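You operate a simulated robot arm through the tools that you are given. There is no shell and no other tool.

Carry out the task below with a simulated robot arm. There is one attempt and no reset: what you move stays moved.

JOB
Fill the green and purple cups to their lines and park the spout.
Fine: tank water, between each cup's two lines; spout over the small white dish; third cup stays empty.

Only the result counts: the job must be done as asked and must still hold three seconds after the hand-in. Knocking over, shifting, dropping, spilling or breaking anything else fails it.

ROBOT AND FRAMES
A 6-joint arm with a two-finger parallel gripper, fixed in place. Base frame: the origin is at the foot of the arm, x ahead of it, y to its left, z up; the work surface is at about z = 0.56. Readings come in m, degrees, newtons and seconds.
With the tool pointing down near the work surface it reaches from about 0.1 to 0.58 m from the base axis. Its first joint turns from -66.0 to 66.0 degrees. Payload 2.7 kg.
Tool frame: the origin (TCP) lies between the finger pads and is the grasp point; the fingertips stand 0.023 m ahead of it; z points along the fingers, y is the line along which they close. Largest opening 0.094 m; finger width 0.038, thickness 0.01; the body of the gripper, 0.054 by 0.096 m, starts 0.039 m behind the TCP.
Orientation is that of the tool frame in the base frame, as a unit quaternion [w, x, y, z]. With the fingers straight down and closing along the base's y, the tool's x points along the base's -x, its y along +y and its z along -z.

CONTROLS
- The arm moves only by the tool arm_command. Its argument "targets" is one flat list of numbers, 7 for each row, row after row: the shift along the tool's x, y, z in units of 30 mm (1.0 is 30 mm), then the turn, a rotation vector about the tool's x, y, z in units of 4 degrees (1.0 is 4 degrees), then the opening in per cent of the stroke, from 0 (shut) to 100 (fully open). In form: [x, y, z, ax, ay, az, hand, x, y, z, ax, ay, az, hand, ...]. A call has 1 to 20 rows; each row shifts and turns the commanded pose from where the row before left it, along the tool's axes as they then stand. A call with a number of a shift or a turn outside -1 to 1 is refused whole. A row lasts 0.2 s, in which the tool goes at most 0.05 m and 8.6 degrees; a call with a longer step from one row to the next is refused whole, and so is a gripper value outside its range. Where a pose cannot be reached the arm comes as near as it can. A force on the tool above 40 N (or 10 N above the force at the start of the call, whichever is more), or a blocked arm, ends the call early, and 0.2 s more pass. Each finger travels about 0.045 m/s and halts on what it meets, pressing with about 22 N; the grip force reading is that of the motor and also rises with nothing between the fingers. The clock runs only during rows and for 0.2 s after the last one: add rows that do not move to give the fingers time. It gives the time, the measured TCP pose, the force on the tool (base axes), the opening and the grip force at its end, in the units of the frame above (readings bear some noise), with the torque about the TCP (base axes, N m) and any sound that the robot's microphone picked up.
- Cameras (640 x 400 px; columns grow to the right, rows downward): "scene" is fixed at [0.0882, -0.4587, 1.3865]; the picture's right is [0.52, -0.86, 0.00], its down [-0.62, -0.38, -0.69] and it looks along [0.59, 0.35, -0.73] (base axes); focal length 348 px, centre (320, 200). "wrist" rides on the gripper at [0.086, 0.016, -0.075] in the tool frame; the picture's right is [-0.18, 0.98, 0.00], its down [-0.58, -0.11, -0.81] and it looks along [-0.79, -0.15, 0.59] (tool axes); focal length 243 px, centre (320, 200). There is no depth. A picture from a camera that has moved, and an enlarged one, comes with that camera's place and axes in the base frame and with its lens.
- snapshot(camera): a new picture of that camera. It takes no simulated time.
- enlarge(camera, box): a new picture of the part [left, top, right, bottom] of that camera's present view, enlarged. It takes no simulated time.
- job_done(): hands the job in; it is judged then, once.

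Places have to be worked out from the pictures, the camera data and where the tool is seen. Open the gripper and draw the arm clear of the work before you hand the job in, unless the task says otherwise.

The tools are called as a command line: name --argument value ..., lists and objects as JSON in quotes. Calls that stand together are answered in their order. arm_command: Moves the arm, as the interface text tells. Its arguments: {"type":"object","properties":{"targets":{"type":"array","items":{"type":"number"}}},"required":["targets"]} The other tools are called the same way: snapshot (camera) takes a picture; enlarge (camera, box) takes an enlarged picture of a part of a camera's view; job_done () hands the job in.

At the start:

```text
t: 0.0
tcp_pos: [0.4345, -0.1979, 0.9578]
orientation: [0.0, -0.001, 1.0, 0.0]
contact_force: [-0.9, 0.9, -0.3]
moment: [-0.04, 0.0, -0.02]
opening: 0.094
grasp_force: 0.1
```

scene: 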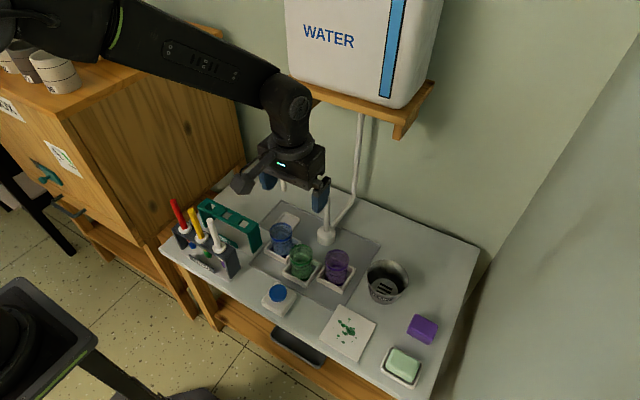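
wrist: 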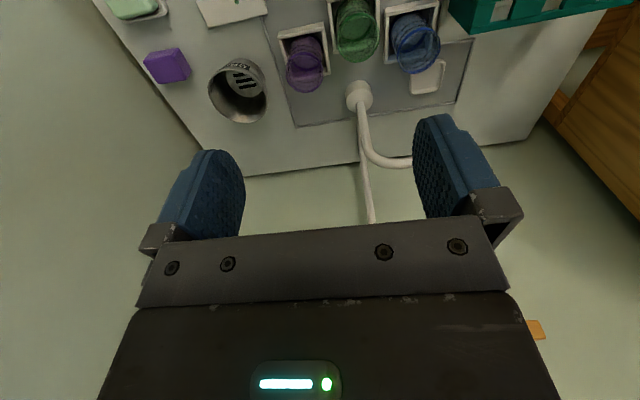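

I start with closer looks at the work area to find the spout, tap, cups and dish.

enlarge --camera "scene" --box '[240, 170, 400, 320]'

enlarge --camera "scene" --box '[150, 180, 310, 320]'

enlarge --camera "wrist" --box '[260, 0, 480, 140]'

enlarge --camera "scene" --box '[260, 0, 460, 240]'

```text
2.67 times, centred on (320, 245) of scene
camera zoom: at [0.0882, -0.4587, 1.3865], right [0.52, -0.86, 0.0], down [-0.62, -0.38, -0.69], along [0.59, 0.35, -0.73], focal length 929 px, centre (320, 80)
```

zoom: 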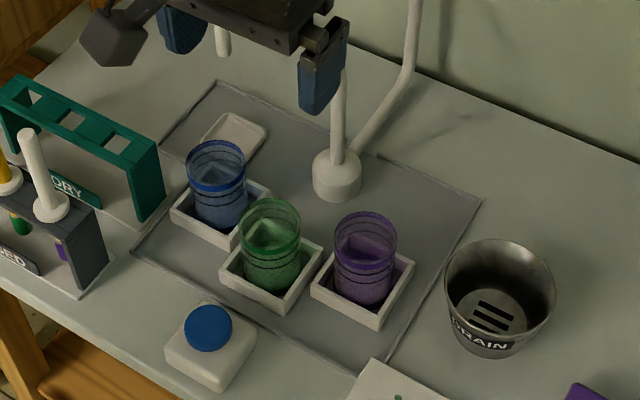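

```text
2.86 times, centred on (230, 250) of scene
camera zoom: at [0.0882, -0.4587, 1.3865], right [0.52, -0.86, 0.0], down [-0.62, -0.38, -0.69], along [0.59, 0.35, -0.73], focal length 996 px, centre (577, 57)
```

zoom: 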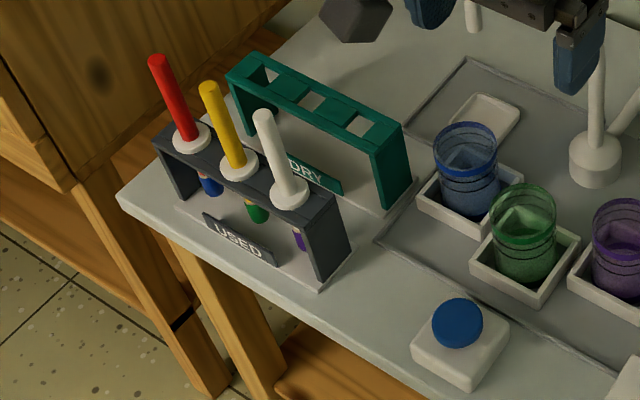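

```text
2.86 times, centred on (370, 70) of wrist
camera zoom: at [0.3473, -0.1824, 1.0329], right [0.18, 0.98, 0.0], down [0.58, -0.11, 0.81], along [0.79, -0.15, -0.59], focal length 693 px, centre (177, 571)
```

zoom: 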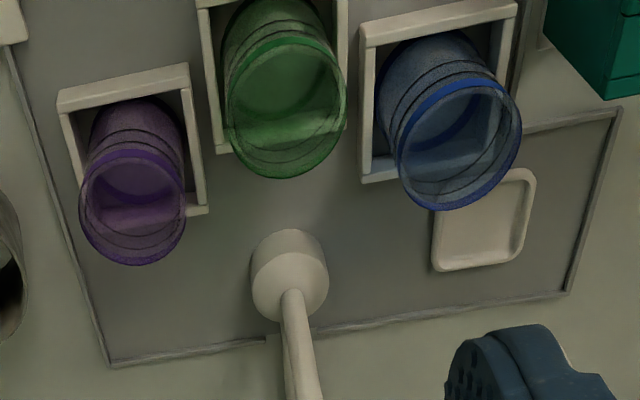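

```text
1.67 times, centred on (360, 120) of scene
camera zoom: at [0.0882, -0.4587, 1.3865], right [0.52, -0.86, 0.0], down [-0.62, -0.38, -0.69], along [0.59, 0.35, -0.73], focal length 581 px, centre (253, 333)
```

zoom: 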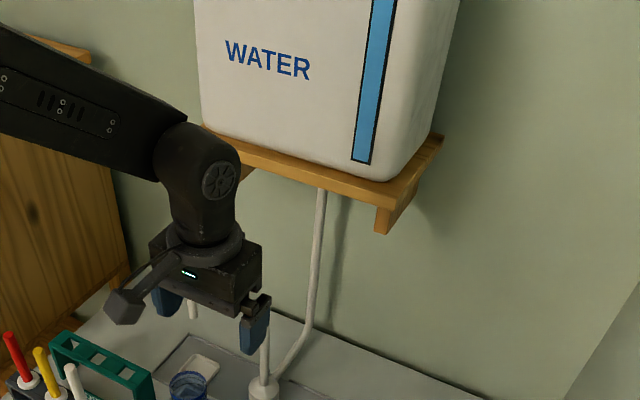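

The gripper hides the spout. I back the arm toward its base by about 0.18 m to see the spout, keeping the height.

arm_command --targets '[1, 0, 0, 0, 0, 0, 100, 1, 0, 0, 0, 0, 0, 100, 1, 0, 0, 0, 0, 0, 100, 1, 0, 0, 0, 0, 0, 100, 1, 0, 0, 0, 0, 0, 100, 0, 0, 0, 0, 0, 0, 100]'

```text
t: 1.4
tcp_pos: [0.2824, -0.2007, 0.9566]
orientation: [0.0, -0.001, 1.0, 0.001]
contact_force: [0.5, 0.1, -0.2]
moment: [0.01, -0.01, -0.04]
opening: 0.0938
grasp_force: 0.0
```

The move went as commanded; now I take fresh pictures with the spout hopefully in view.

snapshot --camera "scene"

snapshot --camera "wrist"

enlarge --camera "scene" --box '[240, 160, 400, 260]'

```text
taken
```

scene: 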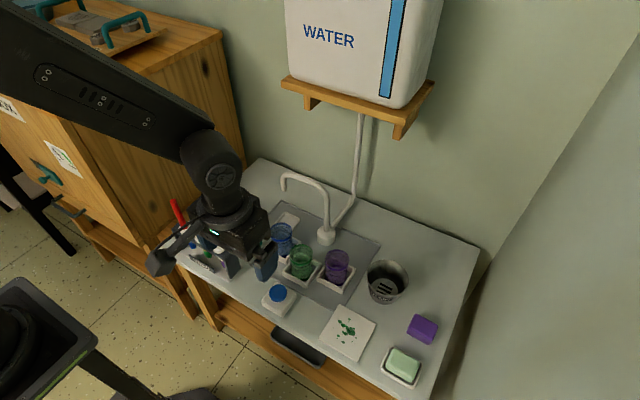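

```text
taken
camera wrist: at [0.1959, -0.1842, 1.0315], right [0.18, 0.98, 0.0], down [0.58, -0.11, 0.81], along [0.79, -0.15, -0.59], focal length 243 px, centre (320, 200)
```

wrist: 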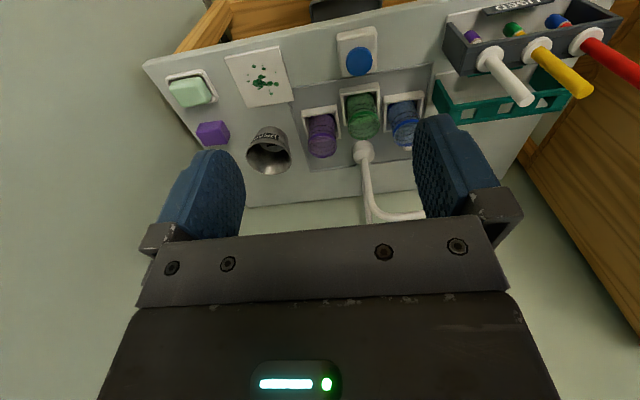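

```text
4.00 times, centred on (320, 210) of scene
camera zoom: at [0.0882, -0.4587, 1.3865], right [0.52, -0.86, 0.0], down [-0.62, -0.38, -0.69], along [0.59, 0.35, -0.73], focal length 1394 px, centre (320, 160)
```

zoom: 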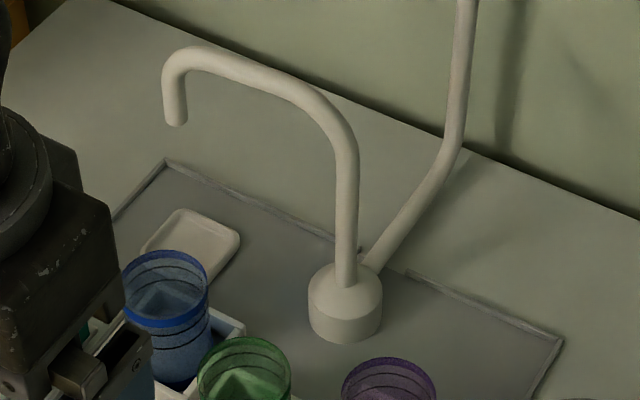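

The spout's nozzle hangs over the dish now. I enlarge the cups, button and spout from both cameras to read the lines and locate things.

enlarge --camera "wrist" --box '[290, 20, 440, 115]'

enlarge --camera "wrist" --box '[300, 80, 430, 160]'

enlarge --camera "scene" --box '[264, 235, 364, 298]'

enlarge --camera "scene" --box '[240, 270, 320, 320]'

enlarge --camera "wrist" --box '[330, 120, 430, 240]'

```text
4.21 times, centred on (365, 68) of wrist
camera zoom: at [0.1959, -0.1842, 1.0315], right [0.18, 0.98, 0.0], down [0.58, -0.11, 0.81], along [0.79, -0.15, -0.59], focal length 1022 px, centre (130, 758)
```

zoom: 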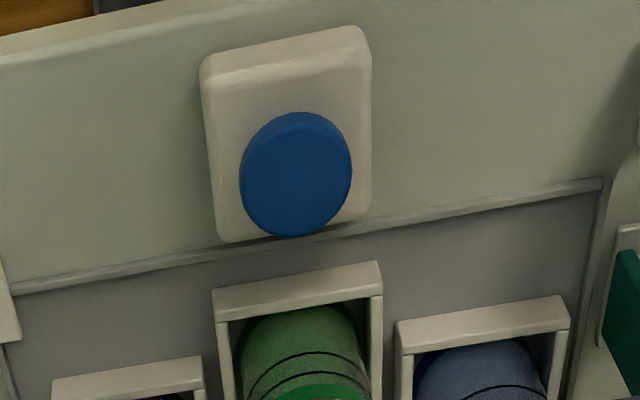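

```text
4.92 times, centred on (365, 120) of wrist
camera zoom: at [0.1959, -0.1842, 1.0315], right [0.18, 0.98, 0.0], down [0.58, -0.11, 0.81], along [0.79, -0.15, -0.59], focal length 1194 px, centre (98, 594)
```

zoom: 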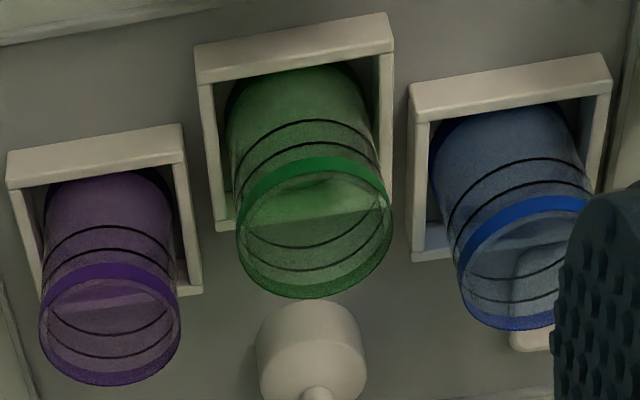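

```text
6.35 times, centred on (314, 266) of scene
camera zoom: at [0.0882, -0.4587, 1.3865], right [0.52, -0.86, 0.0], down [-0.62, -0.38, -0.69], along [0.59, 0.35, -0.73], focal length 2212 px, centre (358, -222)
```

zoom: 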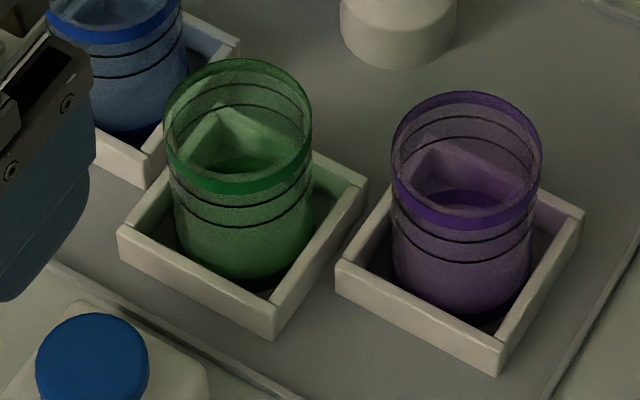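

```text
8.00 times, centred on (280, 295) of scene
camera zoom: at [0.0882, -0.4587, 1.3865], right [0.52, -0.86, 0.0], down [-0.62, -0.38, -0.69], along [0.59, 0.35, -0.73], focal length 2787 px, centre (640, -560)
```

zoom: 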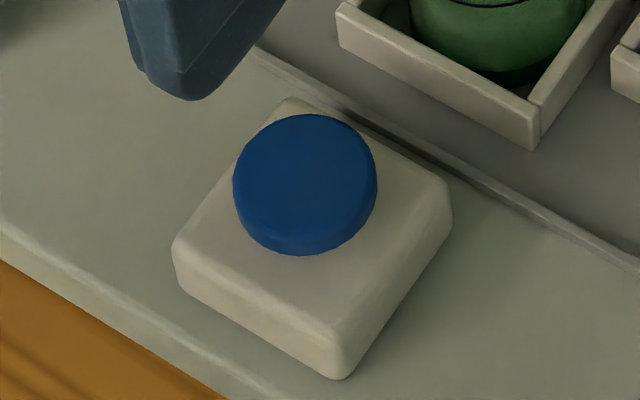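

```text
3.33 times, centred on (380, 180) of wrist
camera zoom: at [0.1959, -0.1842, 1.0315], right [0.18, 0.98, 0.0], down [0.58, -0.11, 0.81], along [0.79, -0.15, -0.59], focal length 809 px, centre (120, 267)
```

zoom: 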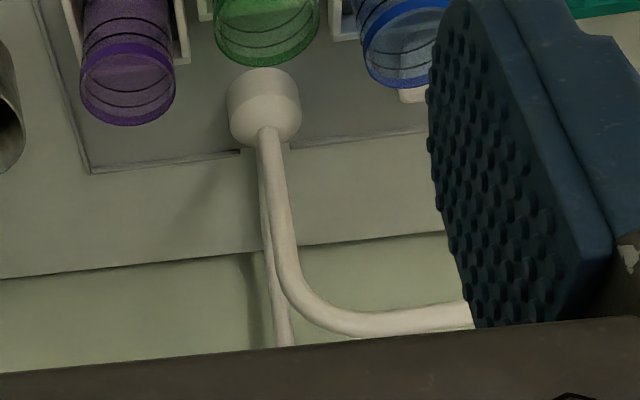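

The spout pivots about roughly (0.628, -0.154); its nozzle tip is near (0.623, -0.019, 0.70) over the dish, with green at about (0.492, -0.157), purple (0.524, -0.241), blue (0.53, -0.07), rims at z≈0.654 and the button at (0.393, -0.156). I shift to y≈-0.02 and pitch the tool about 44° forward to gain reach.

arm_command --targets '[0, 1, 0, 0, -1, 0, 80, 0, 1, 0, 0, -1, 0, 80, 0, 1, 0, 0, -1, 0, 80, 0, 1, 0, 0, -1, 0, 80, 0, 1, 0, 0, -1, 0, 80, 0, 1, 0, 0, -1, 0, 80, 0, 0, 0, 0, -1, 0, 80, 0, 0, 0, 0, -1, 0, 80, 0, 0, 0, 0, -1, 0, 80, 0, 0, 0, 0, -1, 0, 80, 0, 0, 0, 0, -1, 0, 80, 0, 0, 0, 0, 0, 0, 80]'

```text
t: 4.0
tcp_pos: [0.3358, -0.0271, 0.9857]
orientation: [0.374, 0.0, 0.927, -0.001]
contact_force: [0.3, -0.4, 0.2]
moment: [0.01, -0.03, 0.01]
opening: 0.0752
grasp_force: 0.1
out of reach, approached as far as the arm can: row 6, 7, 8, 10, 11
```

The pitch of 44° is reached, but the pose was too close to the base, so the arm was left a bit further out. I now move forward in x at this height and check where it ends up.

arm_command --targets '[-0.935, 0, 0.903, 0, 0, 0, 80, -0.935, 0, 0.903, 0, 0, 0, 80, -0.935, 0, 0.903, 0, 0, 0, 80, -0.935, 0, 0.903, 0, 0, 0, 80, 0, 0, 0, 0, 0, 0, 80]'

```text
t: 5.2
tcp_pos: [0.472, -0.0286, 0.9862]
orientation: [0.377, -0.001, 0.926, 0.003]
contact_force: [0.2, 0.4, 0.0]
moment: [0.01, -0.02, 0.01]
opening: 0.0753
grasp_force: 0.0
out of reach, approached as far as the arm can: row 4
```

At this height the pitched reach ends near x≈0.47; lowering should extend it. I go down about 0.12 m in place and look.

arm_command --targets '[0.903, 0, 0.935, 0, 0, 0, 80, 0.903, 0, 0.935, 0, 0, 0, 80, 0.903, 0, 0.935, 0, 0, 0, 80, 0, 0, 0, 0, 0, 0, 80]'

snapshot --camera "scene"

snapshot --camera "wrist"

```text
t: 6.2
tcp_pos: [0.4728, -0.0278, 0.8688]
orientation: [0.375, 0.0, 0.927, 0.0]
contact_force: [-0.6, 0.2, 0.2]
moment: [-0.01, -0.03, -0.04]
opening: 0.0752
grasp_force: 0.0
```

```text
taken
```

scene: 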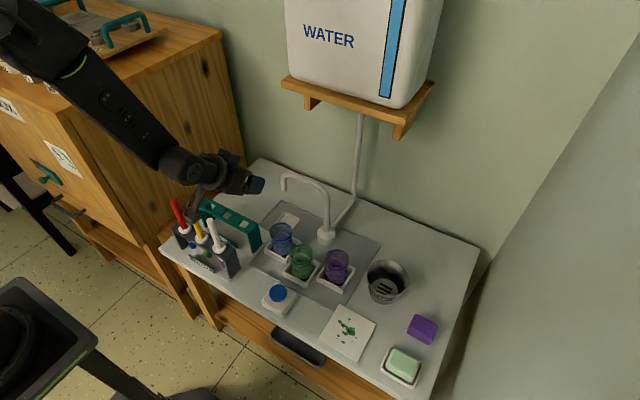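

```text
taken
camera wrist: at [0.358, -0.0115, 0.8633], right [0.13, 0.98, 0.13], down [-0.14, -0.11, 0.98], along [0.98, -0.15, 0.13], focal length 243 px, centre (320, 200)
```

wrist: 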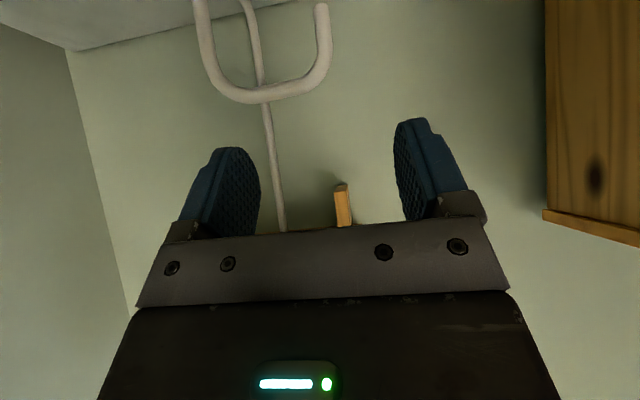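

The nozzle appears at about (0.623, -0.022, 0.703) from the wrist camera too. I check the racks near the path of the wrist camera before descending.

enlarge --camera "scene" --box '[140, 130, 300, 290]'

```text
2.50 times, centred on (220, 210) of scene
camera zoom: at [0.0883, -0.4587, 1.3865], right [0.52, -0.86, 0.0], down [-0.62, -0.38, -0.69], along [0.59, 0.35, -0.73], focal length 871 px, centre (570, 175)
```

zoom: 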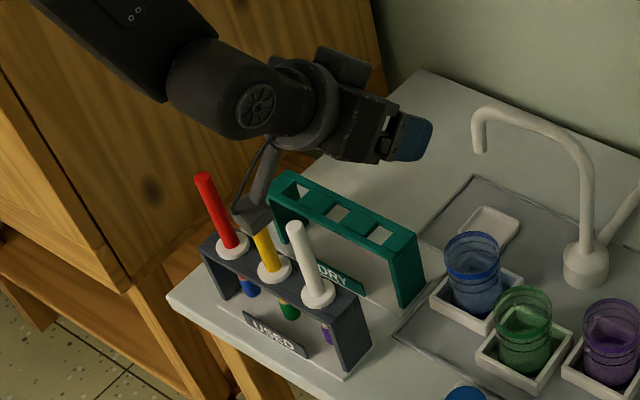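

Rack tops are at z≈0.66 and the white brush top at about 0.73, so a straight run along the tool axis (45° down-forward) clears them. I advance 0.15 m along the tool axis with a 7 mm y correction.

arm_command --targets '[0, 0.05, 1, 0, 0, 0, 80, 0, 0.05, 1, 0, 0, 0, 80, 0, 0.05, 1, 0, 0, 0, 80, 0, 0.05, 1, 0, 0, 0, 80, 0, 0, 0.8, 0, 0, 0, 80, 0, 0, 0, 0, 0, 0, 80]'

snapshot --camera "wrist"

enlarge --camera "scene" --box '[200, 130, 360, 250]'

```text
t: 7.6
tcp_pos: [0.5743, -0.021, 0.765]
orientation: [0.374, 0.0, 0.927, 0.0]
contact_force: [0.2, 0.1, -0.1]
moment: [0.0, 0.01, 0.0]
opening: 0.0753
grasp_force: 0.1
```

```text
taken
camera wrist: at [0.4598, -0.0045, 0.7591], right [0.13, 0.98, 0.13], down [-0.14, -0.11, 0.98], along [0.98, -0.15, 0.12], focal length 243 px, centre (320, 200)
```

wrist: 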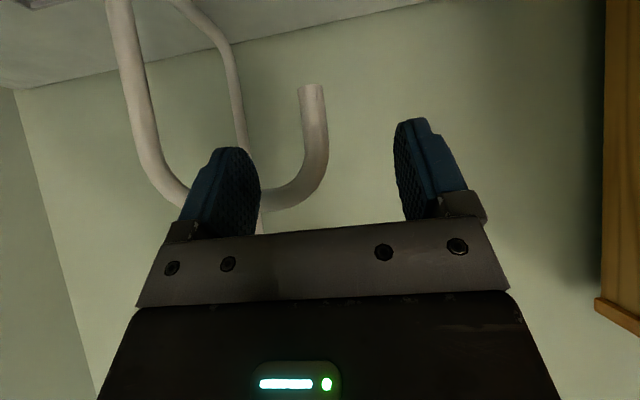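

```text
3.33 times, centred on (280, 190) of scene
camera zoom: at [0.0883, -0.4587, 1.3865], right [0.52, -0.86, 0.0], down [-0.62, -0.38, -0.69], along [0.59, 0.35, -0.73], focal length 1161 px, centre (453, 233)
```

zoom: 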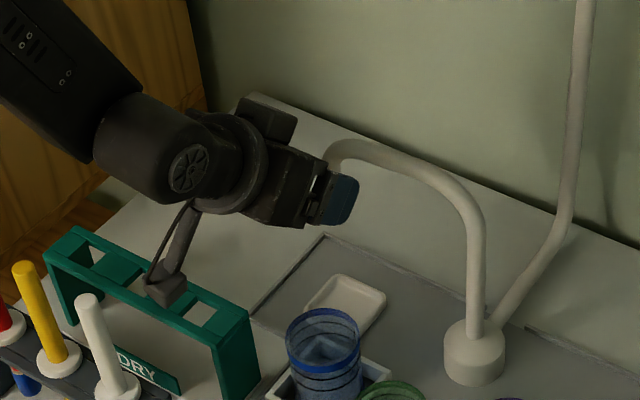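

The nozzle sits between the open fingers, at about (0.62, -0.025), tip z≈0.706. I advance the last 65 mm with small corrections so the pads straddle the straight part of the nozzle.

arm_command --targets '[-0.08, -0.06, 0.7, 0, 0, 0, 80, -0.09, -0.07, 0.7, 0, 0, 0, 80, 0, 0, 0.75, 0, 0, 0, 80, 0, 0, 0, 0, 0, 0, 80]'

snapshot --camera "wrist"

enlarge --camera "scene" --box '[220, 140, 360, 250]'

```text
t: 8.6
tcp_pos: [0.6223, -0.0231, 0.7233]
orientation: [0.374, -0.002, 0.927, 0.002]
contact_force: [0.2, 0.7, 0.2]
moment: [0.01, -0.05, 0.01]
opening: 0.075
grasp_force: 0.1
```

```text
taken
camera wrist: at [0.5073, -0.0076, 0.717], right [0.13, 0.98, 0.13], down [-0.14, -0.11, 0.98], along [0.98, -0.15, 0.13], focal length 243 px, centre (320, 200)
```

wrist: 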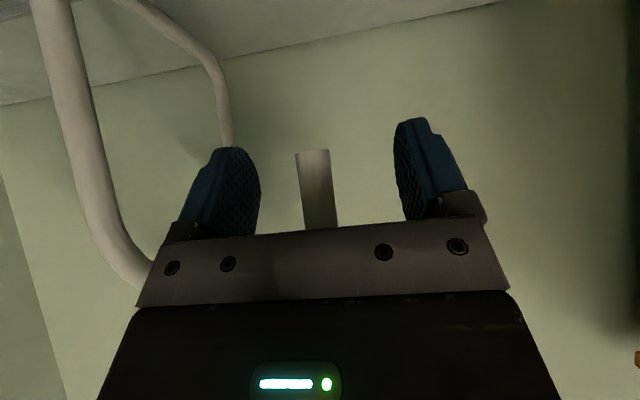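

```text
3.64 times, centred on (290, 195) of scene
camera zoom: at [0.0882, -0.4587, 1.3865], right [0.52, -0.86, 0.0], down [-0.62, -0.38, -0.69], along [0.59, 0.35, -0.73], focal length 1267 px, centre (429, 218)
```

zoom: 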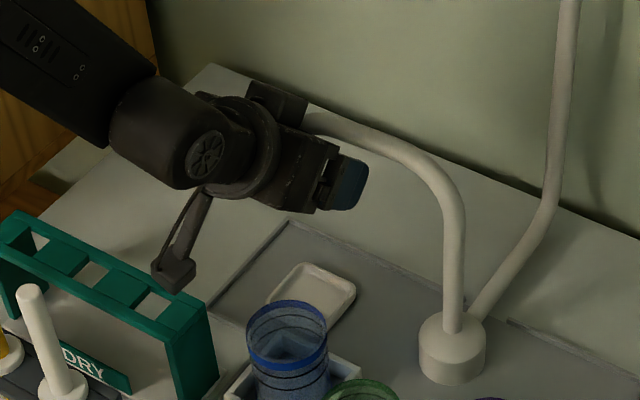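

The nozzle is centred between the pads with the TCP at (0.622, -0.023, 0.723). I close gently onto the nozzle and see the forces.

arm_command --targets '[0, 0, 0, 0, 0, 0, 60, 0, 0, 0, 0, 0, 0, 40, 0, 0, 0, 0, 0, 0, 25, 0, 0, 0, 0, 0, 0, 10, 0, 0, 0, 0, 0, 0, 10, 0, 0, 0, 0, 0, 0, 10]'

snapshot --camera "wrist"

```text
t: 10.0
tcp_pos: [0.6217, -0.0255, 0.7202]
orientation: [0.374, 0.002, 0.927, 0.001]
contact_force: [0.3, -20.0, -3.4]
moment: [1.74, 0.01, -0.06]
opening: 0.0163
grasp_force: 45.1
```

```text
taken
camera wrist: at [0.5068, -0.0089, 0.7168], right [0.14, 0.98, 0.13], down [-0.14, -0.11, 0.98], along [0.98, -0.15, 0.12], focal length 243 px, centre (320, 200)
```

wrist: 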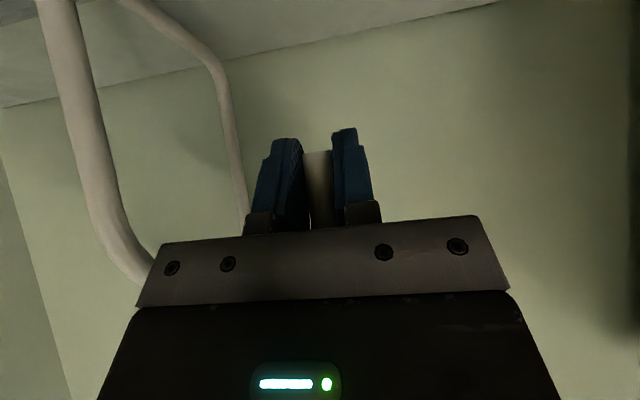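

The nozzle is held (16 mm wide); the 20 N sideways reading shows the nozzle is about 2.4 mm further to -y than commanded. I centre on it and try a first ~8° of swing toward the base.

arm_command --targets '[0, -0.08, 0, 0, 0, 0, 10, 0.115, 0, -0.111, 0, 0, 0, 10, 0.115, 0, -0.111, 0, 0, 0, 10, 0.115, -0.02, -0.111, 0, 0, 0, 10, 0.115, -0.04, -0.111, 0, 0, 0, 10, 0, 0, 0, 0, 0, 0, 10]'

snapshot --camera "wrist"

enlarge --camera "scene" --box '[220, 140, 360, 250]'

```text
t: 11.4
tcp_pos: [0.6026, -0.0275, 0.7226]
orientation: [0.374, -0.002, 0.927, 0.001]
contact_force: [0.8, 7.6, 1.4]
moment: [1.42, 0.38, 0.2]
opening: 0.0164
grasp_force: 44.7
```

```text
taken
camera wrist: at [0.4876, -0.012, 0.7166], right [0.13, 0.98, 0.13], down [-0.14, -0.11, 0.98], along [0.98, -0.14, 0.13], focal length 243 px, centre (320, 200)
```

wrist: 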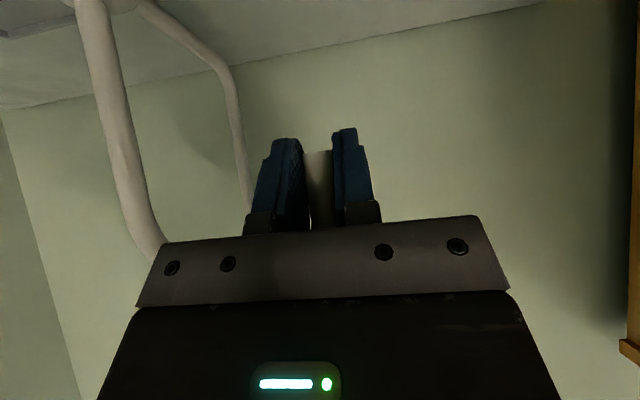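

```text
3.64 times, centred on (290, 195) of scene
camera zoom: at [0.0883, -0.4586, 1.3865], right [0.52, -0.86, 0.0], down [-0.62, -0.38, -0.69], along [0.59, 0.35, -0.73], focal length 1267 px, centre (429, 218)
```

zoom: 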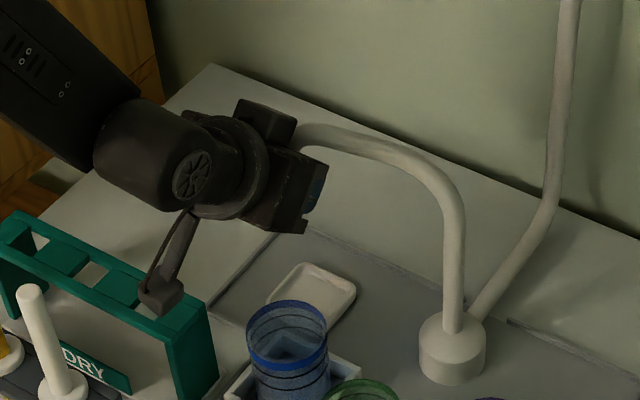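

The spout turns easily with the nozzle held; it is now at about 101°. I continue along the arc to about 140° with the grip kept.

arm_command --targets '[0.194, -0.045, -0.188, 0, 0, 0, 10, 0.259, -0.1, -0.25, 0, 0, 0, 10, 0.249, -0.143, -0.241, 0, 0, 0, 10, 0.24, -0.177, -0.232, 0, 0, 0, 10, 0.23, -0.2, -0.222, 0, 0, 0, 10, 0.213, -0.23, -0.206, 0, 0, 0, 10, 0.201, -0.253, -0.195, 0, 0, 0, 10, 0.182, -0.28, -0.176, 0, 0, 0, 10, 0, 0, 0, 0, 0, 0, 10]'

snapshot --camera "scene"

snapshot --camera "wrist"

```text
t: 13.4
tcp_pos: [0.5278, -0.0697, 0.7195]
orientation: [0.374, -0.001, 0.928, 0.0]
contact_force: [-26.5, 24.4, 15.7]
moment: [1.14, 0.09, 0.14]
opening: 0.0159
grasp_force: 44.4
```

```text
taken
```

scene: 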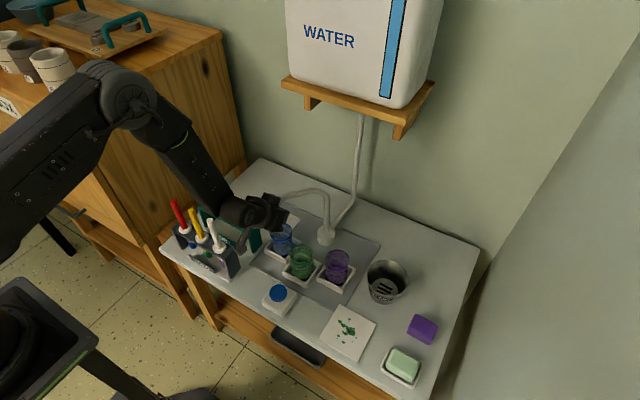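

```text
taken
camera wrist: at [0.4127, -0.055, 0.7154], right [0.13, 0.98, 0.13], down [-0.14, -0.11, 0.98], along [0.98, -0.15, 0.12], focal length 243 px, centre (320, 200)
```

wrist: 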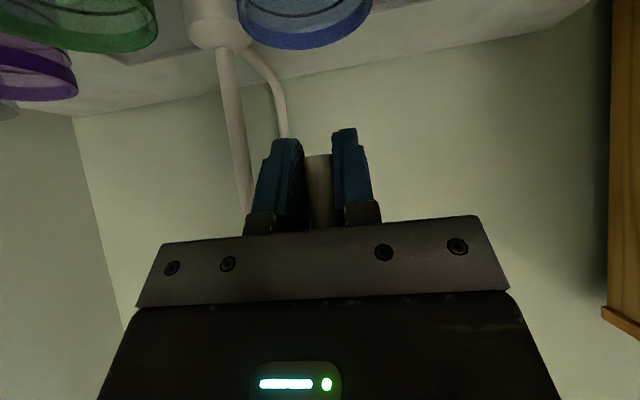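

The force pushes the tool radially outward, so my arc is a few mm tight. I loosen the fingers to a loose cage around the nozzle and see if the forces vanish and the spout stays put.

arm_command --targets '[0, 0, 0, 0, 0, 0, 24, 0, 0, 0, 0, 0, 0, 24, 0, 0, 0, 0, 0, 0, 24]'

snapshot --camera "wrist"

```text
t: 14.2
tcp_pos: [0.5288, -0.0714, 0.7221]
orientation: [0.375, 0.0, 0.927, 0.0]
contact_force: [0.6, -0.3, -1.0]
moment: [0.02, 0.0, 0.01]
opening: 0.0231
grasp_force: 0.1
```

```text
taken
camera wrist: at [0.4144, -0.0562, 0.7157], right [0.13, 0.98, 0.13], down [-0.14, -0.11, 0.98], along [0.98, -0.15, 0.13], focal length 243 px, centre (320, 200)
```

wrist: 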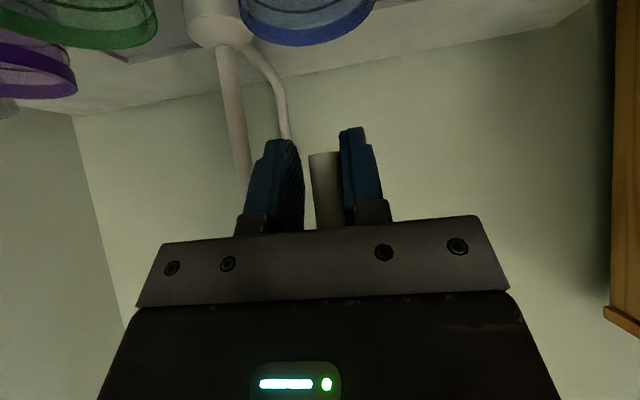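

Forces are zero and the spout stays where it is. I continue as a loose cage, pushing in -y along the arc to about 180° above the green cup.

arm_command --targets '[0.276, -0.403, -0.266, 0, 0, 0, 24, 0.144, -0.317, -0.139, 0, 0, 0, 24, 0.125, -0.333, -0.12, 0, 0, 0, 24, 0.103, -0.347, -0.1, 0, 0, 0, 24, 0.0815, -0.357, -0.0787, 0, 0, 0, 24, 0.0576, -0.367, -0.0556, 0, 0, 0, 24, 0.036, -0.373, -0.0347, 0, 0, 0, 24, 0.012, -0.373, -0.0116, 0, 0, 0, 24, 0, 0, 0, 0, 0, 0, 24]'

snapshot --camera "wrist"

enlarge --camera "scene" --box '[220, 170, 380, 290]'

```text
t: 16.2
tcp_pos: [0.4932, -0.1587, 0.7236]
orientation: [0.375, 0.0, 0.927, 0.0]
contact_force: [-0.1, -0.5, 0.3]
moment: [0.0, -0.02, -0.02]
opening: 0.0227
grasp_force: 0.1
```

```text
taken
camera wrist: at [0.3788, -0.1425, 0.7175], right [0.13, 0.98, 0.13], down [-0.14, -0.11, 0.98], along [0.98, -0.15, 0.12], focal length 243 px, centre (320, 200)
```

wrist: 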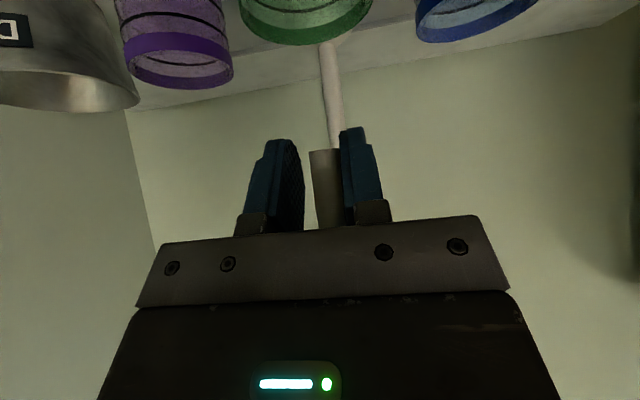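

```text
3.33 times, centred on (300, 230) of scene
camera zoom: at [0.0882, -0.4587, 1.3865], right [0.52, -0.86, 0.0], down [-0.62, -0.38, -0.69], along [0.59, 0.35, -0.73], focal length 1161 px, centre (387, 100)
```

zoom: 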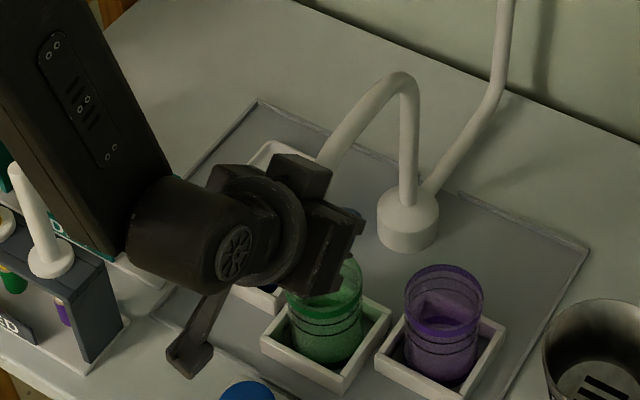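

The nozzle looks centred over the green cup (both y≈-0.155). I open the fingers and back out along the tool axis, then check the alignment from the scene camera.

arm_command --targets '[0, 0, 0, 0, 0, 0, 45, 0, 0, 0, 0, 0, 0, 70, 0, 0, 0, 0, 0, 0, 70, 0, 0, -0.7, 0, 0, 0, 70, 0, 0, -1, 0, 0, 0, 70, 0, 0, -1, 0, 0, 0, 70, 0, 0, -1, 0, 0, 0, 70, 0, 0, -1, 0, 0, 0, 70, 0, 0, 0, 0, 0, 0, 70]'

enlarge --camera "scene" --box '[250, 180, 370, 290]'

snapshot --camera "wrist"

```text
t: 18.2
tcp_pos: [0.3965, -0.1591, 0.8251]
orientation: [0.374, 0.001, 0.927, -0.001]
contact_force: [-0.5, -0.2, 0.0]
moment: [-0.01, -0.01, 0.0]
opening: 0.0656
grasp_force: 0.0
```

```text
3.64 times, centred on (310, 235) of scene
camera zoom: at [0.0882, -0.4587, 1.3865], right [0.52, -0.86, 0.0], down [-0.62, -0.38, -0.69], along [0.59, 0.35, -0.73], focal length 1267 px, centre (356, 73)
```

zoom: 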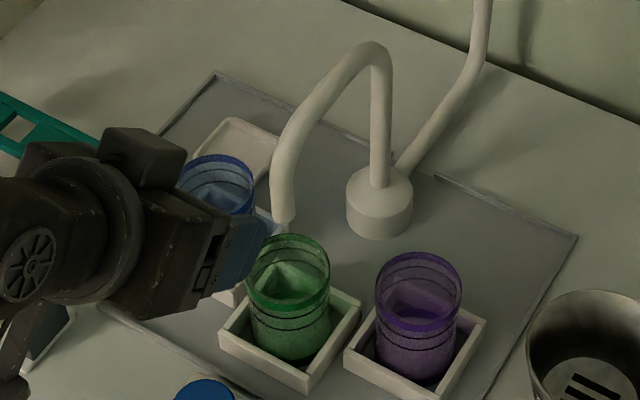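

```text
taken
camera wrist: at [0.2807, -0.1436, 0.8191], right [0.13, 0.98, 0.13], down [-0.14, -0.11, 0.98], along [0.98, -0.15, 0.13], focal length 243 px, centre (320, 200)
```

wrist: 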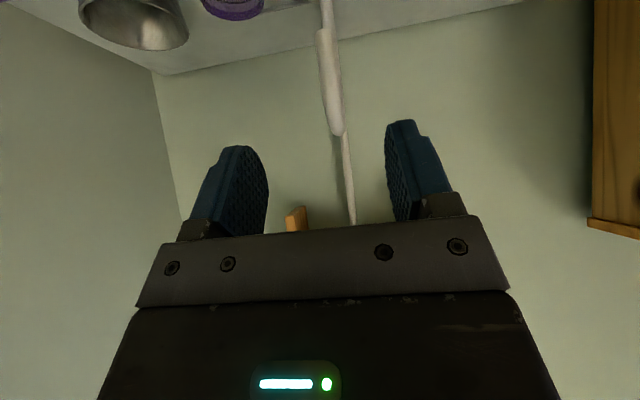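

From the scene view the nozzle tip is at about (0.497, -0.156) and the green rim centre at (0.495, -0.158): good. The button top is near (0.394, -0.1545, 0.612). I turn the tool back to vertical with the fingers shut.

arm_command --targets '[0, 0, 0, 0, 1, 0, 40, 0, 0, 0, 0, 1, 0, 20, 0, 0, 0, 0, 1, 0, 0, 0, 0, 0, 0, 1, 0, 0, 0, 0, 0, 0, 1, 0, 0, 0, 0, 0, 0, 1, 0, 0, 0, 0, 0, 0, 1, 0, 0, 0, 0, 0, 0, 1, 0, 0, 0, 0, 0, 0, 1, 0, 0, 0, 0, 0, 0, 1, 0, 0, 0, 0, 0, 0, 1, 0, 0, 0, 0, 0, 0, 0, 0, 0]'

snapshot --camera "wrist"

snapshot --camera "scene"

```text
t: 20.8
tcp_pos: [0.416, -0.1449, 0.8277]
orientation: [0.129, -0.009, 0.991, 0.037]
contact_force: [0.0, 0.4, -0.5]
moment: [0.07, 0.0, -0.01]
opening: 0.0
grasp_force: 22.0
out of reach, approached as far as the arm can: row 8, 9, 10, 11
```

```text
taken
camera wrist: at [0.3125, -0.1351, 0.8792], right [0.15, 0.98, 0.12], down [0.36, -0.16, 0.92], along [0.92, -0.1, -0.38], focal length 243 px, centre (320, 200)
```

wrist: 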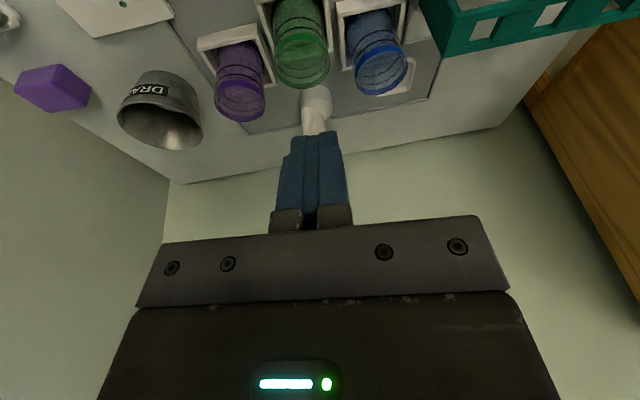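

```text
taken
```

scene: 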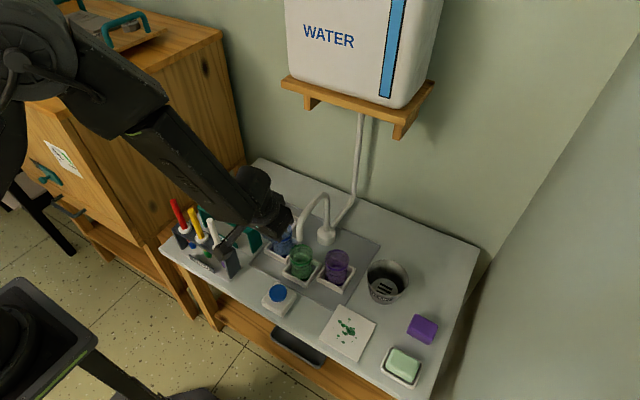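

The last rows of the turn came out short (about 15° of pitch remains, with a small offset). I issue idle rows plus a small raise to see whether the arm settles into the vertical pose.

arm_command --targets '[0, 0, 0, 0, 0, 0, 0, 0, 0, -0.5, 0, 0, 0, 0, 0, 0, -0.5, 0, 0, 0, 0, 0, 0, 0, 0, 0, 0, 0]'

```text
t: 21.8
tcp_pos: [0.4104, -0.1455, 0.858]
orientation: [0.107, -0.008, 0.994, 0.032]
contact_force: [0.1, 0.3, -0.1]
moment: [0.03, -0.02, 0.01]
opening: 0.0
grasp_force: 21.8
```

After settling the remaining error is about 12° of pitch and 4° of roll. I correct these in small steps here.

arm_command --targets '[0, 0, 0, 0.23, 0.77, 0.06, 0, 0, 0, 0, 0.23, 0.77, 0.06, 0, 0, 0, 0, 0.23, 0.77, 0.06, 0, 0, 0, 0, 0.23, 0.77, 0.06, 0, 0, 0, 0, 0, 0, 0, 0, 0, 0, 0, 0, 0, 0, 0]'

```text
t: 23.2
tcp_pos: [0.4104, -0.147, 0.857]
orientation: [0.081, -0.007, 0.996, 0.024]
contact_force: [0.5, -0.8, 1.2]
moment: [-0.01, -0.01, 0.02]
opening: 0.0
grasp_force: 22.1
out of reach, approached as far as the arm can: row 2, 3, 4
```

The vertical pose still can't be reached in the arm's present configuration. I look at the arm to understand how its wrist is folded.

snapshot --camera "scene"

enlarge --camera "scene" --box '[100, 60, 340, 260]'

snapshot --camera "wrist"

```text
taken
```

scene: 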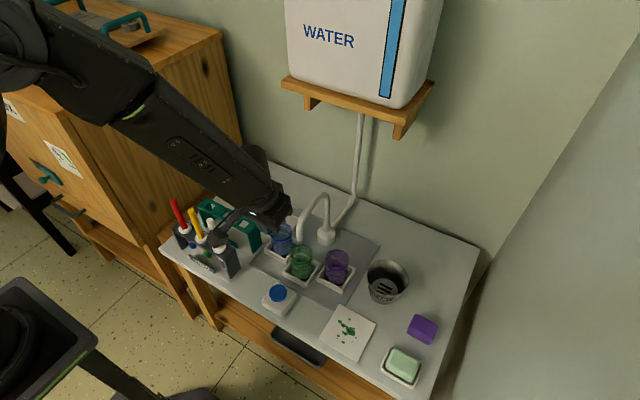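

```text
2.00 times, centred on (220, 160) of scene
camera zoom: at [0.0882, -0.4587, 1.3865], right [0.52, -0.86, 0.0], down [-0.62, -0.38, -0.69], along [0.59, 0.35, -0.73], focal length 697 px, centre (520, 280)
```

zoom: 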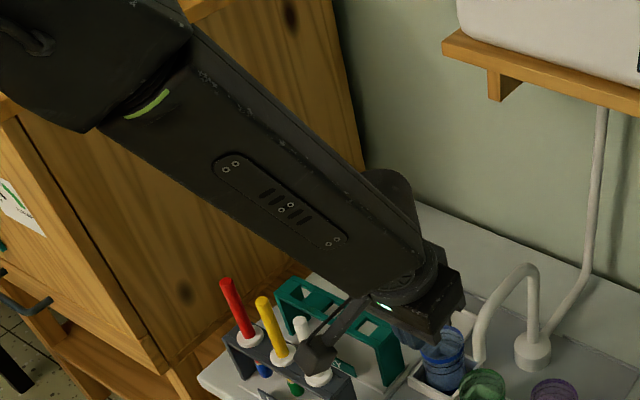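

```text
taken
camera wrist: at [0.312, -0.1349, 0.9179], right [0.17, 0.98, 0.08], down [0.45, -0.14, 0.88], along [0.88, -0.11, -0.46], focal length 243 px, centre (320, 200)
```

wrist: 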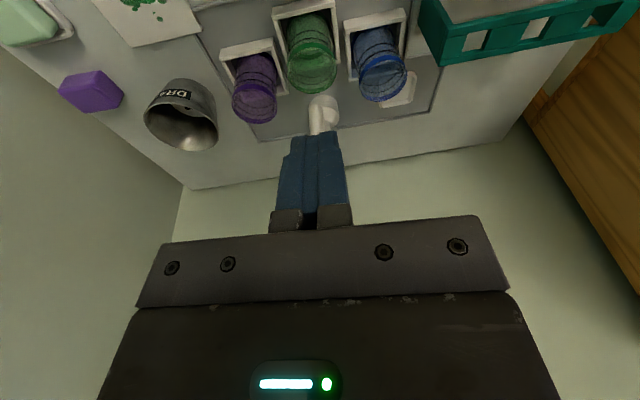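

The wrist roll seems to have wound the wrong way round while passing near the straight-wrist posture. To unwind it, I pitch the tool forward again first, then I will align it with the arm's plane before turning down.

arm_command --targets '[0, 0, 0, 0, -1, 0, 0, 0, 0, 0, 0, -1, 0, 0, 0, 0, 0, 0, -1, 0, 0, 0, 0, 0, 0, -1, 0, 0, 0, 0, 0, 0, -1, 0, 0, 0, 0, 0, 0, -1, 0, 0, 0, 0, 0, 0, -1, 0, 0, 0, 0, 0, 0, -1, 0, 0, 0, 0, 0, 0, -1, 0, 0, 0, 0, 0, 0, -1, 0, 0, 0, 0, 0, 0, 0, 0, 0]'

```text
t: 25.6
tcp_pos: [0.4189, -0.1421, 0.8604]
orientation: [0.363, 0.001, 0.931, 0.042]
contact_force: [0.0, 0.5, -0.1]
moment: [-0.02, -0.02, -0.01]
opening: 0.0
grasp_force: 21.8
out of reach, approached as far as the arm can: row 3, 4, 5
```

Back at about 43° of pitch with the tool yawed +6° while the arm plane is at about -19°. I pitch up further to about 60° and then yaw the tool by -25° into the arm's plane.

arm_command --targets '[0, 0, 0, 0, -1, 0, 0, 0, 0, 0, 0, -1, 0, 0, 0, 0, 0, 0, -1, 0, 0, 0, 0, 0, 0, -1, 0, 0, 0, 0, 0, 0.773, 0, 0.443, 0, 0, 0, 0, 0.773, 0, 0.443, 0, 0, 0, 0, 0.773, 0, 0.443, 0, 0, 0, 0, 0.773, 0, 0.443, 0, 0, 0, 0, 0.773, 0, 0.443, 0, 0, 0, 0, 0.773, 0, 0.443, 0, 0, 0, 0, 0.773, 0, 0.443, 0, 0, 0, 0, 0, 0, 0, 0]'

enlarge --camera "scene" --box '[60, 40, 340, 260]'

```text
t: 28.2
tcp_pos: [0.4188, -0.1409, 0.86]
orientation: [0.471, 0.191, 0.858, -0.07]
contact_force: [0.1, -0.1, 0.0]
moment: [0.0, 0.0, 0.02]
opening: 0.0
grasp_force: 22.4
```

```text
1.82 times, centred on (200, 150) of scene
camera zoom: at [0.0883, -0.4587, 1.3865], right [0.52, -0.86, 0.0], down [-0.62, -0.38, -0.69], along [0.59, 0.35, -0.73], focal length 634 px, centre (538, 291)
```

zoom: 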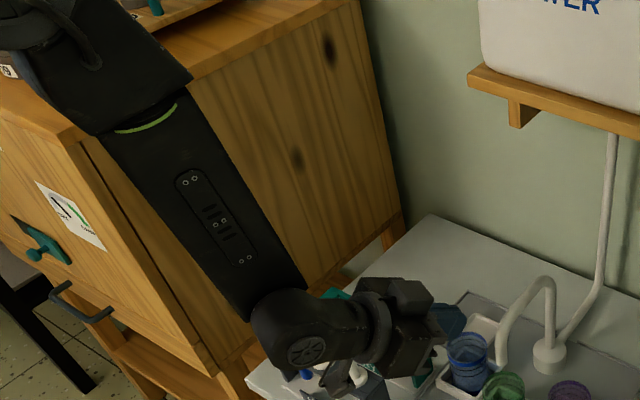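

The tool is now in the arm's plane (yaw ≈ -21°, pitch ≈ 57°) with no reach warnings. I trim the roll and yaw and then turn the tool straight down within the plane.

arm_command --targets '[0, 0, 0, -0.5, 0, -0.33, 0, 0, 0, 0, 0, 0, -1, 0, 0, 0, 0, 0, 1, 0, 0, 0, 0, 0, 0, 1, 0, 0, 0, 0, 0, 0, 1, 0, 0, 0, 0, 0, 0, 1, 0, 0, 0, 0, 0, 0, 1, 0, 0, 0, 0, 0, 0, 1, 0, 0, 0, 0, 0, 0, 1, 0, 0, 0, 0, 0, 0, 1, 0, 0, 0, 0, 0, 0, 1, 0, 0, 0, 0, 0, 0, 1, 0, 0, 0, 0, 0, 0, 1, 0, 0, 0, 0, 0, 0, 1, 0, 0, 0, 0, 0, 0, 1, 0, 0, 0, 0, 0, 0, 1, 0, 0, 0, 0, 0, 0, 0, 0, 0]'

snapshot --camera "scene"

snapshot --camera "wrist"

```text
t: 31.8
tcp_pos: [0.4186, -0.1418, 0.861]
orientation: [0.281, 0.154, 0.946, -0.046]
contact_force: [0.0, 0.1, 1.1]
moment: [-0.02, 0.01, -0.02]
opening: 0.0
grasp_force: 22.1
out of reach, approached as far as the arm can: row 9, 10, 11, 12, 13, 14, 15, 16
```

```text
taken
```

scene: 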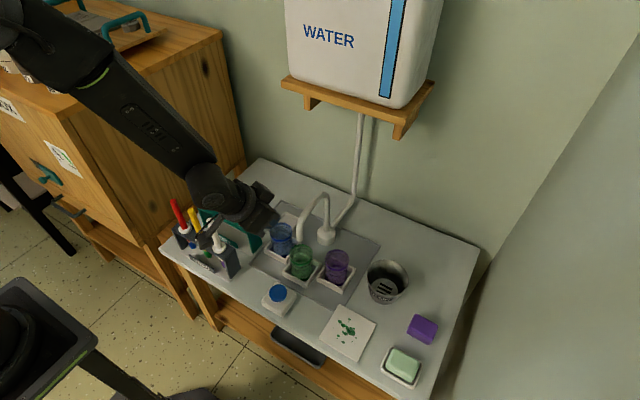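

```text
taken
camera wrist: at [0.3157, -0.0902, 0.8766], right [0.46, 0.88, 0.1], down [0.01, -0.12, 0.99], along [0.89, -0.46, -0.06], focal length 243 px, centre (320, 200)
```

wrist: 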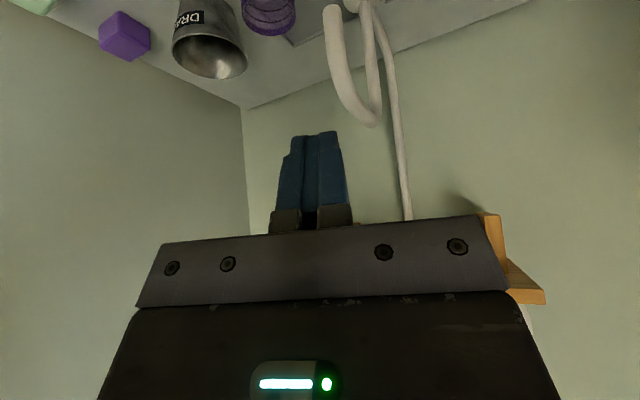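

In this configuration the arm cannot turn the tool fully vertical (stops at about 33° pitch), but pitched poses work well, so I will press the button with pitched, closed fingers. I set the pitch to about 47° and move to above the button, TCP z≈0.70.

arm_command --targets '[0, 0, 0, 0, -1, 0, 0, 0, 0, 0, 0, -1, 0, 0, 0, 0, 0, 0, -1, 0, 0, 0, 0, 0, 0, -0.5, 0, 0, 0.881, -0.137, 0.629, 0, 0, 0, 0, 0.881, -0.137, 0.629, 0, 0, 0, 0, 0.881, -0.137, 0.629, 0, 0, 0, 0, 0.881, -0.137, 0.629, 0, 0, 0, 0, 0, 0, 0, 0, 0, 0, 0]'

snapshot --camera "scene"

snapshot --camera "wrist"

```text
t: 33.8
tcp_pos: [0.3998, -0.1547, 0.7311]
orientation: [0.394, 0.149, 0.905, -0.064]
contact_force: [-0.3, -0.5, 0.2]
moment: [-0.01, 0.01, 0.0]
opening: 0.0001
grasp_force: 21.3
```

```text
taken
```

scene: 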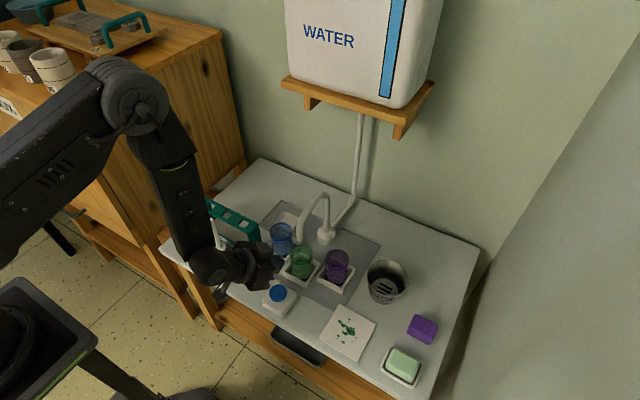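

```text
taken
camera wrist: at [0.296, -0.1027, 0.7185], right [0.43, 0.89, 0.14], down [-0.22, -0.04, 0.97], along [0.87, -0.45, 0.18], focal length 243 px, centre (320, 200)
```

wrist: 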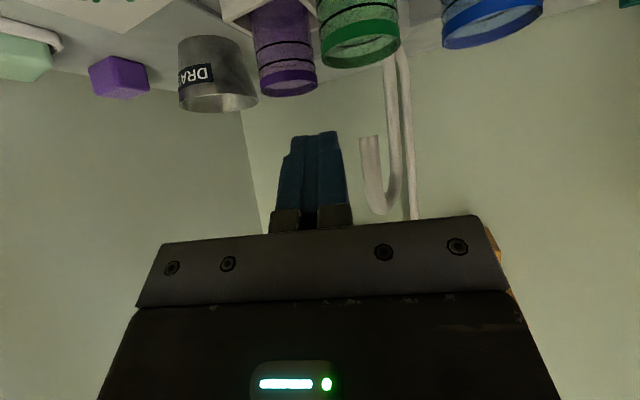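

The tip is above the button at z≈0.73 with no warnings. I lower to about TCP z=0.66 (tip about 2 cm above the button) and check alignment.

arm_command --targets '[0.65, -0.017, 0.458, 0, 0, 0, 0, 0.65, -0.017, 0.458, 0, 0, 0, 0, 0.65, -0.017, 0.458, 0, 0, 0, 0, 0, 0, 0, 0, 0, 0, 0]'

enlarge --camera "scene" --box '[190, 220, 330, 320]'

snapshot --camera "wrist"

```text
t: 34.8
tcp_pos: [0.3887, -0.1504, 0.6605]
orientation: [0.393, 0.149, 0.905, -0.065]
contact_force: [-0.8, -0.5, -0.7]
moment: [-0.01, 0.01, 0.03]
opening: 0.0002
grasp_force: 22.4
```

```text
4.00 times, centred on (260, 270) of scene
camera zoom: at [0.0882, -0.4587, 1.3865], right [0.52, -0.86, 0.0], down [-0.62, -0.38, -0.69], along [0.59, 0.35, -0.73], focal length 1394 px, centre (560, -80)
```

zoom: 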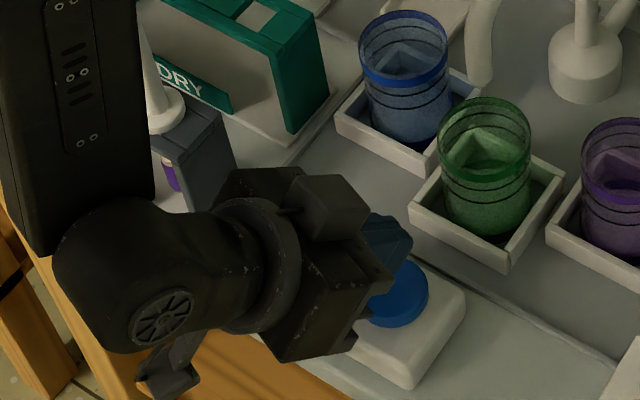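

```text
taken
camera wrist: at [0.2859, -0.0985, 0.649], right [0.43, 0.89, 0.14], down [-0.22, -0.04, 0.97], along [0.87, -0.45, 0.18], focal length 243 px, centre (320, 200)
```

wrist: 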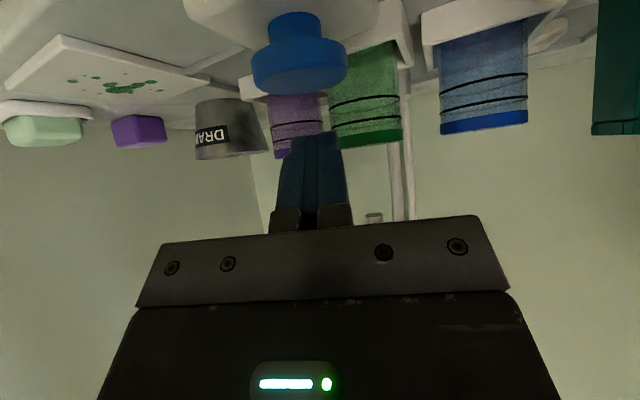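

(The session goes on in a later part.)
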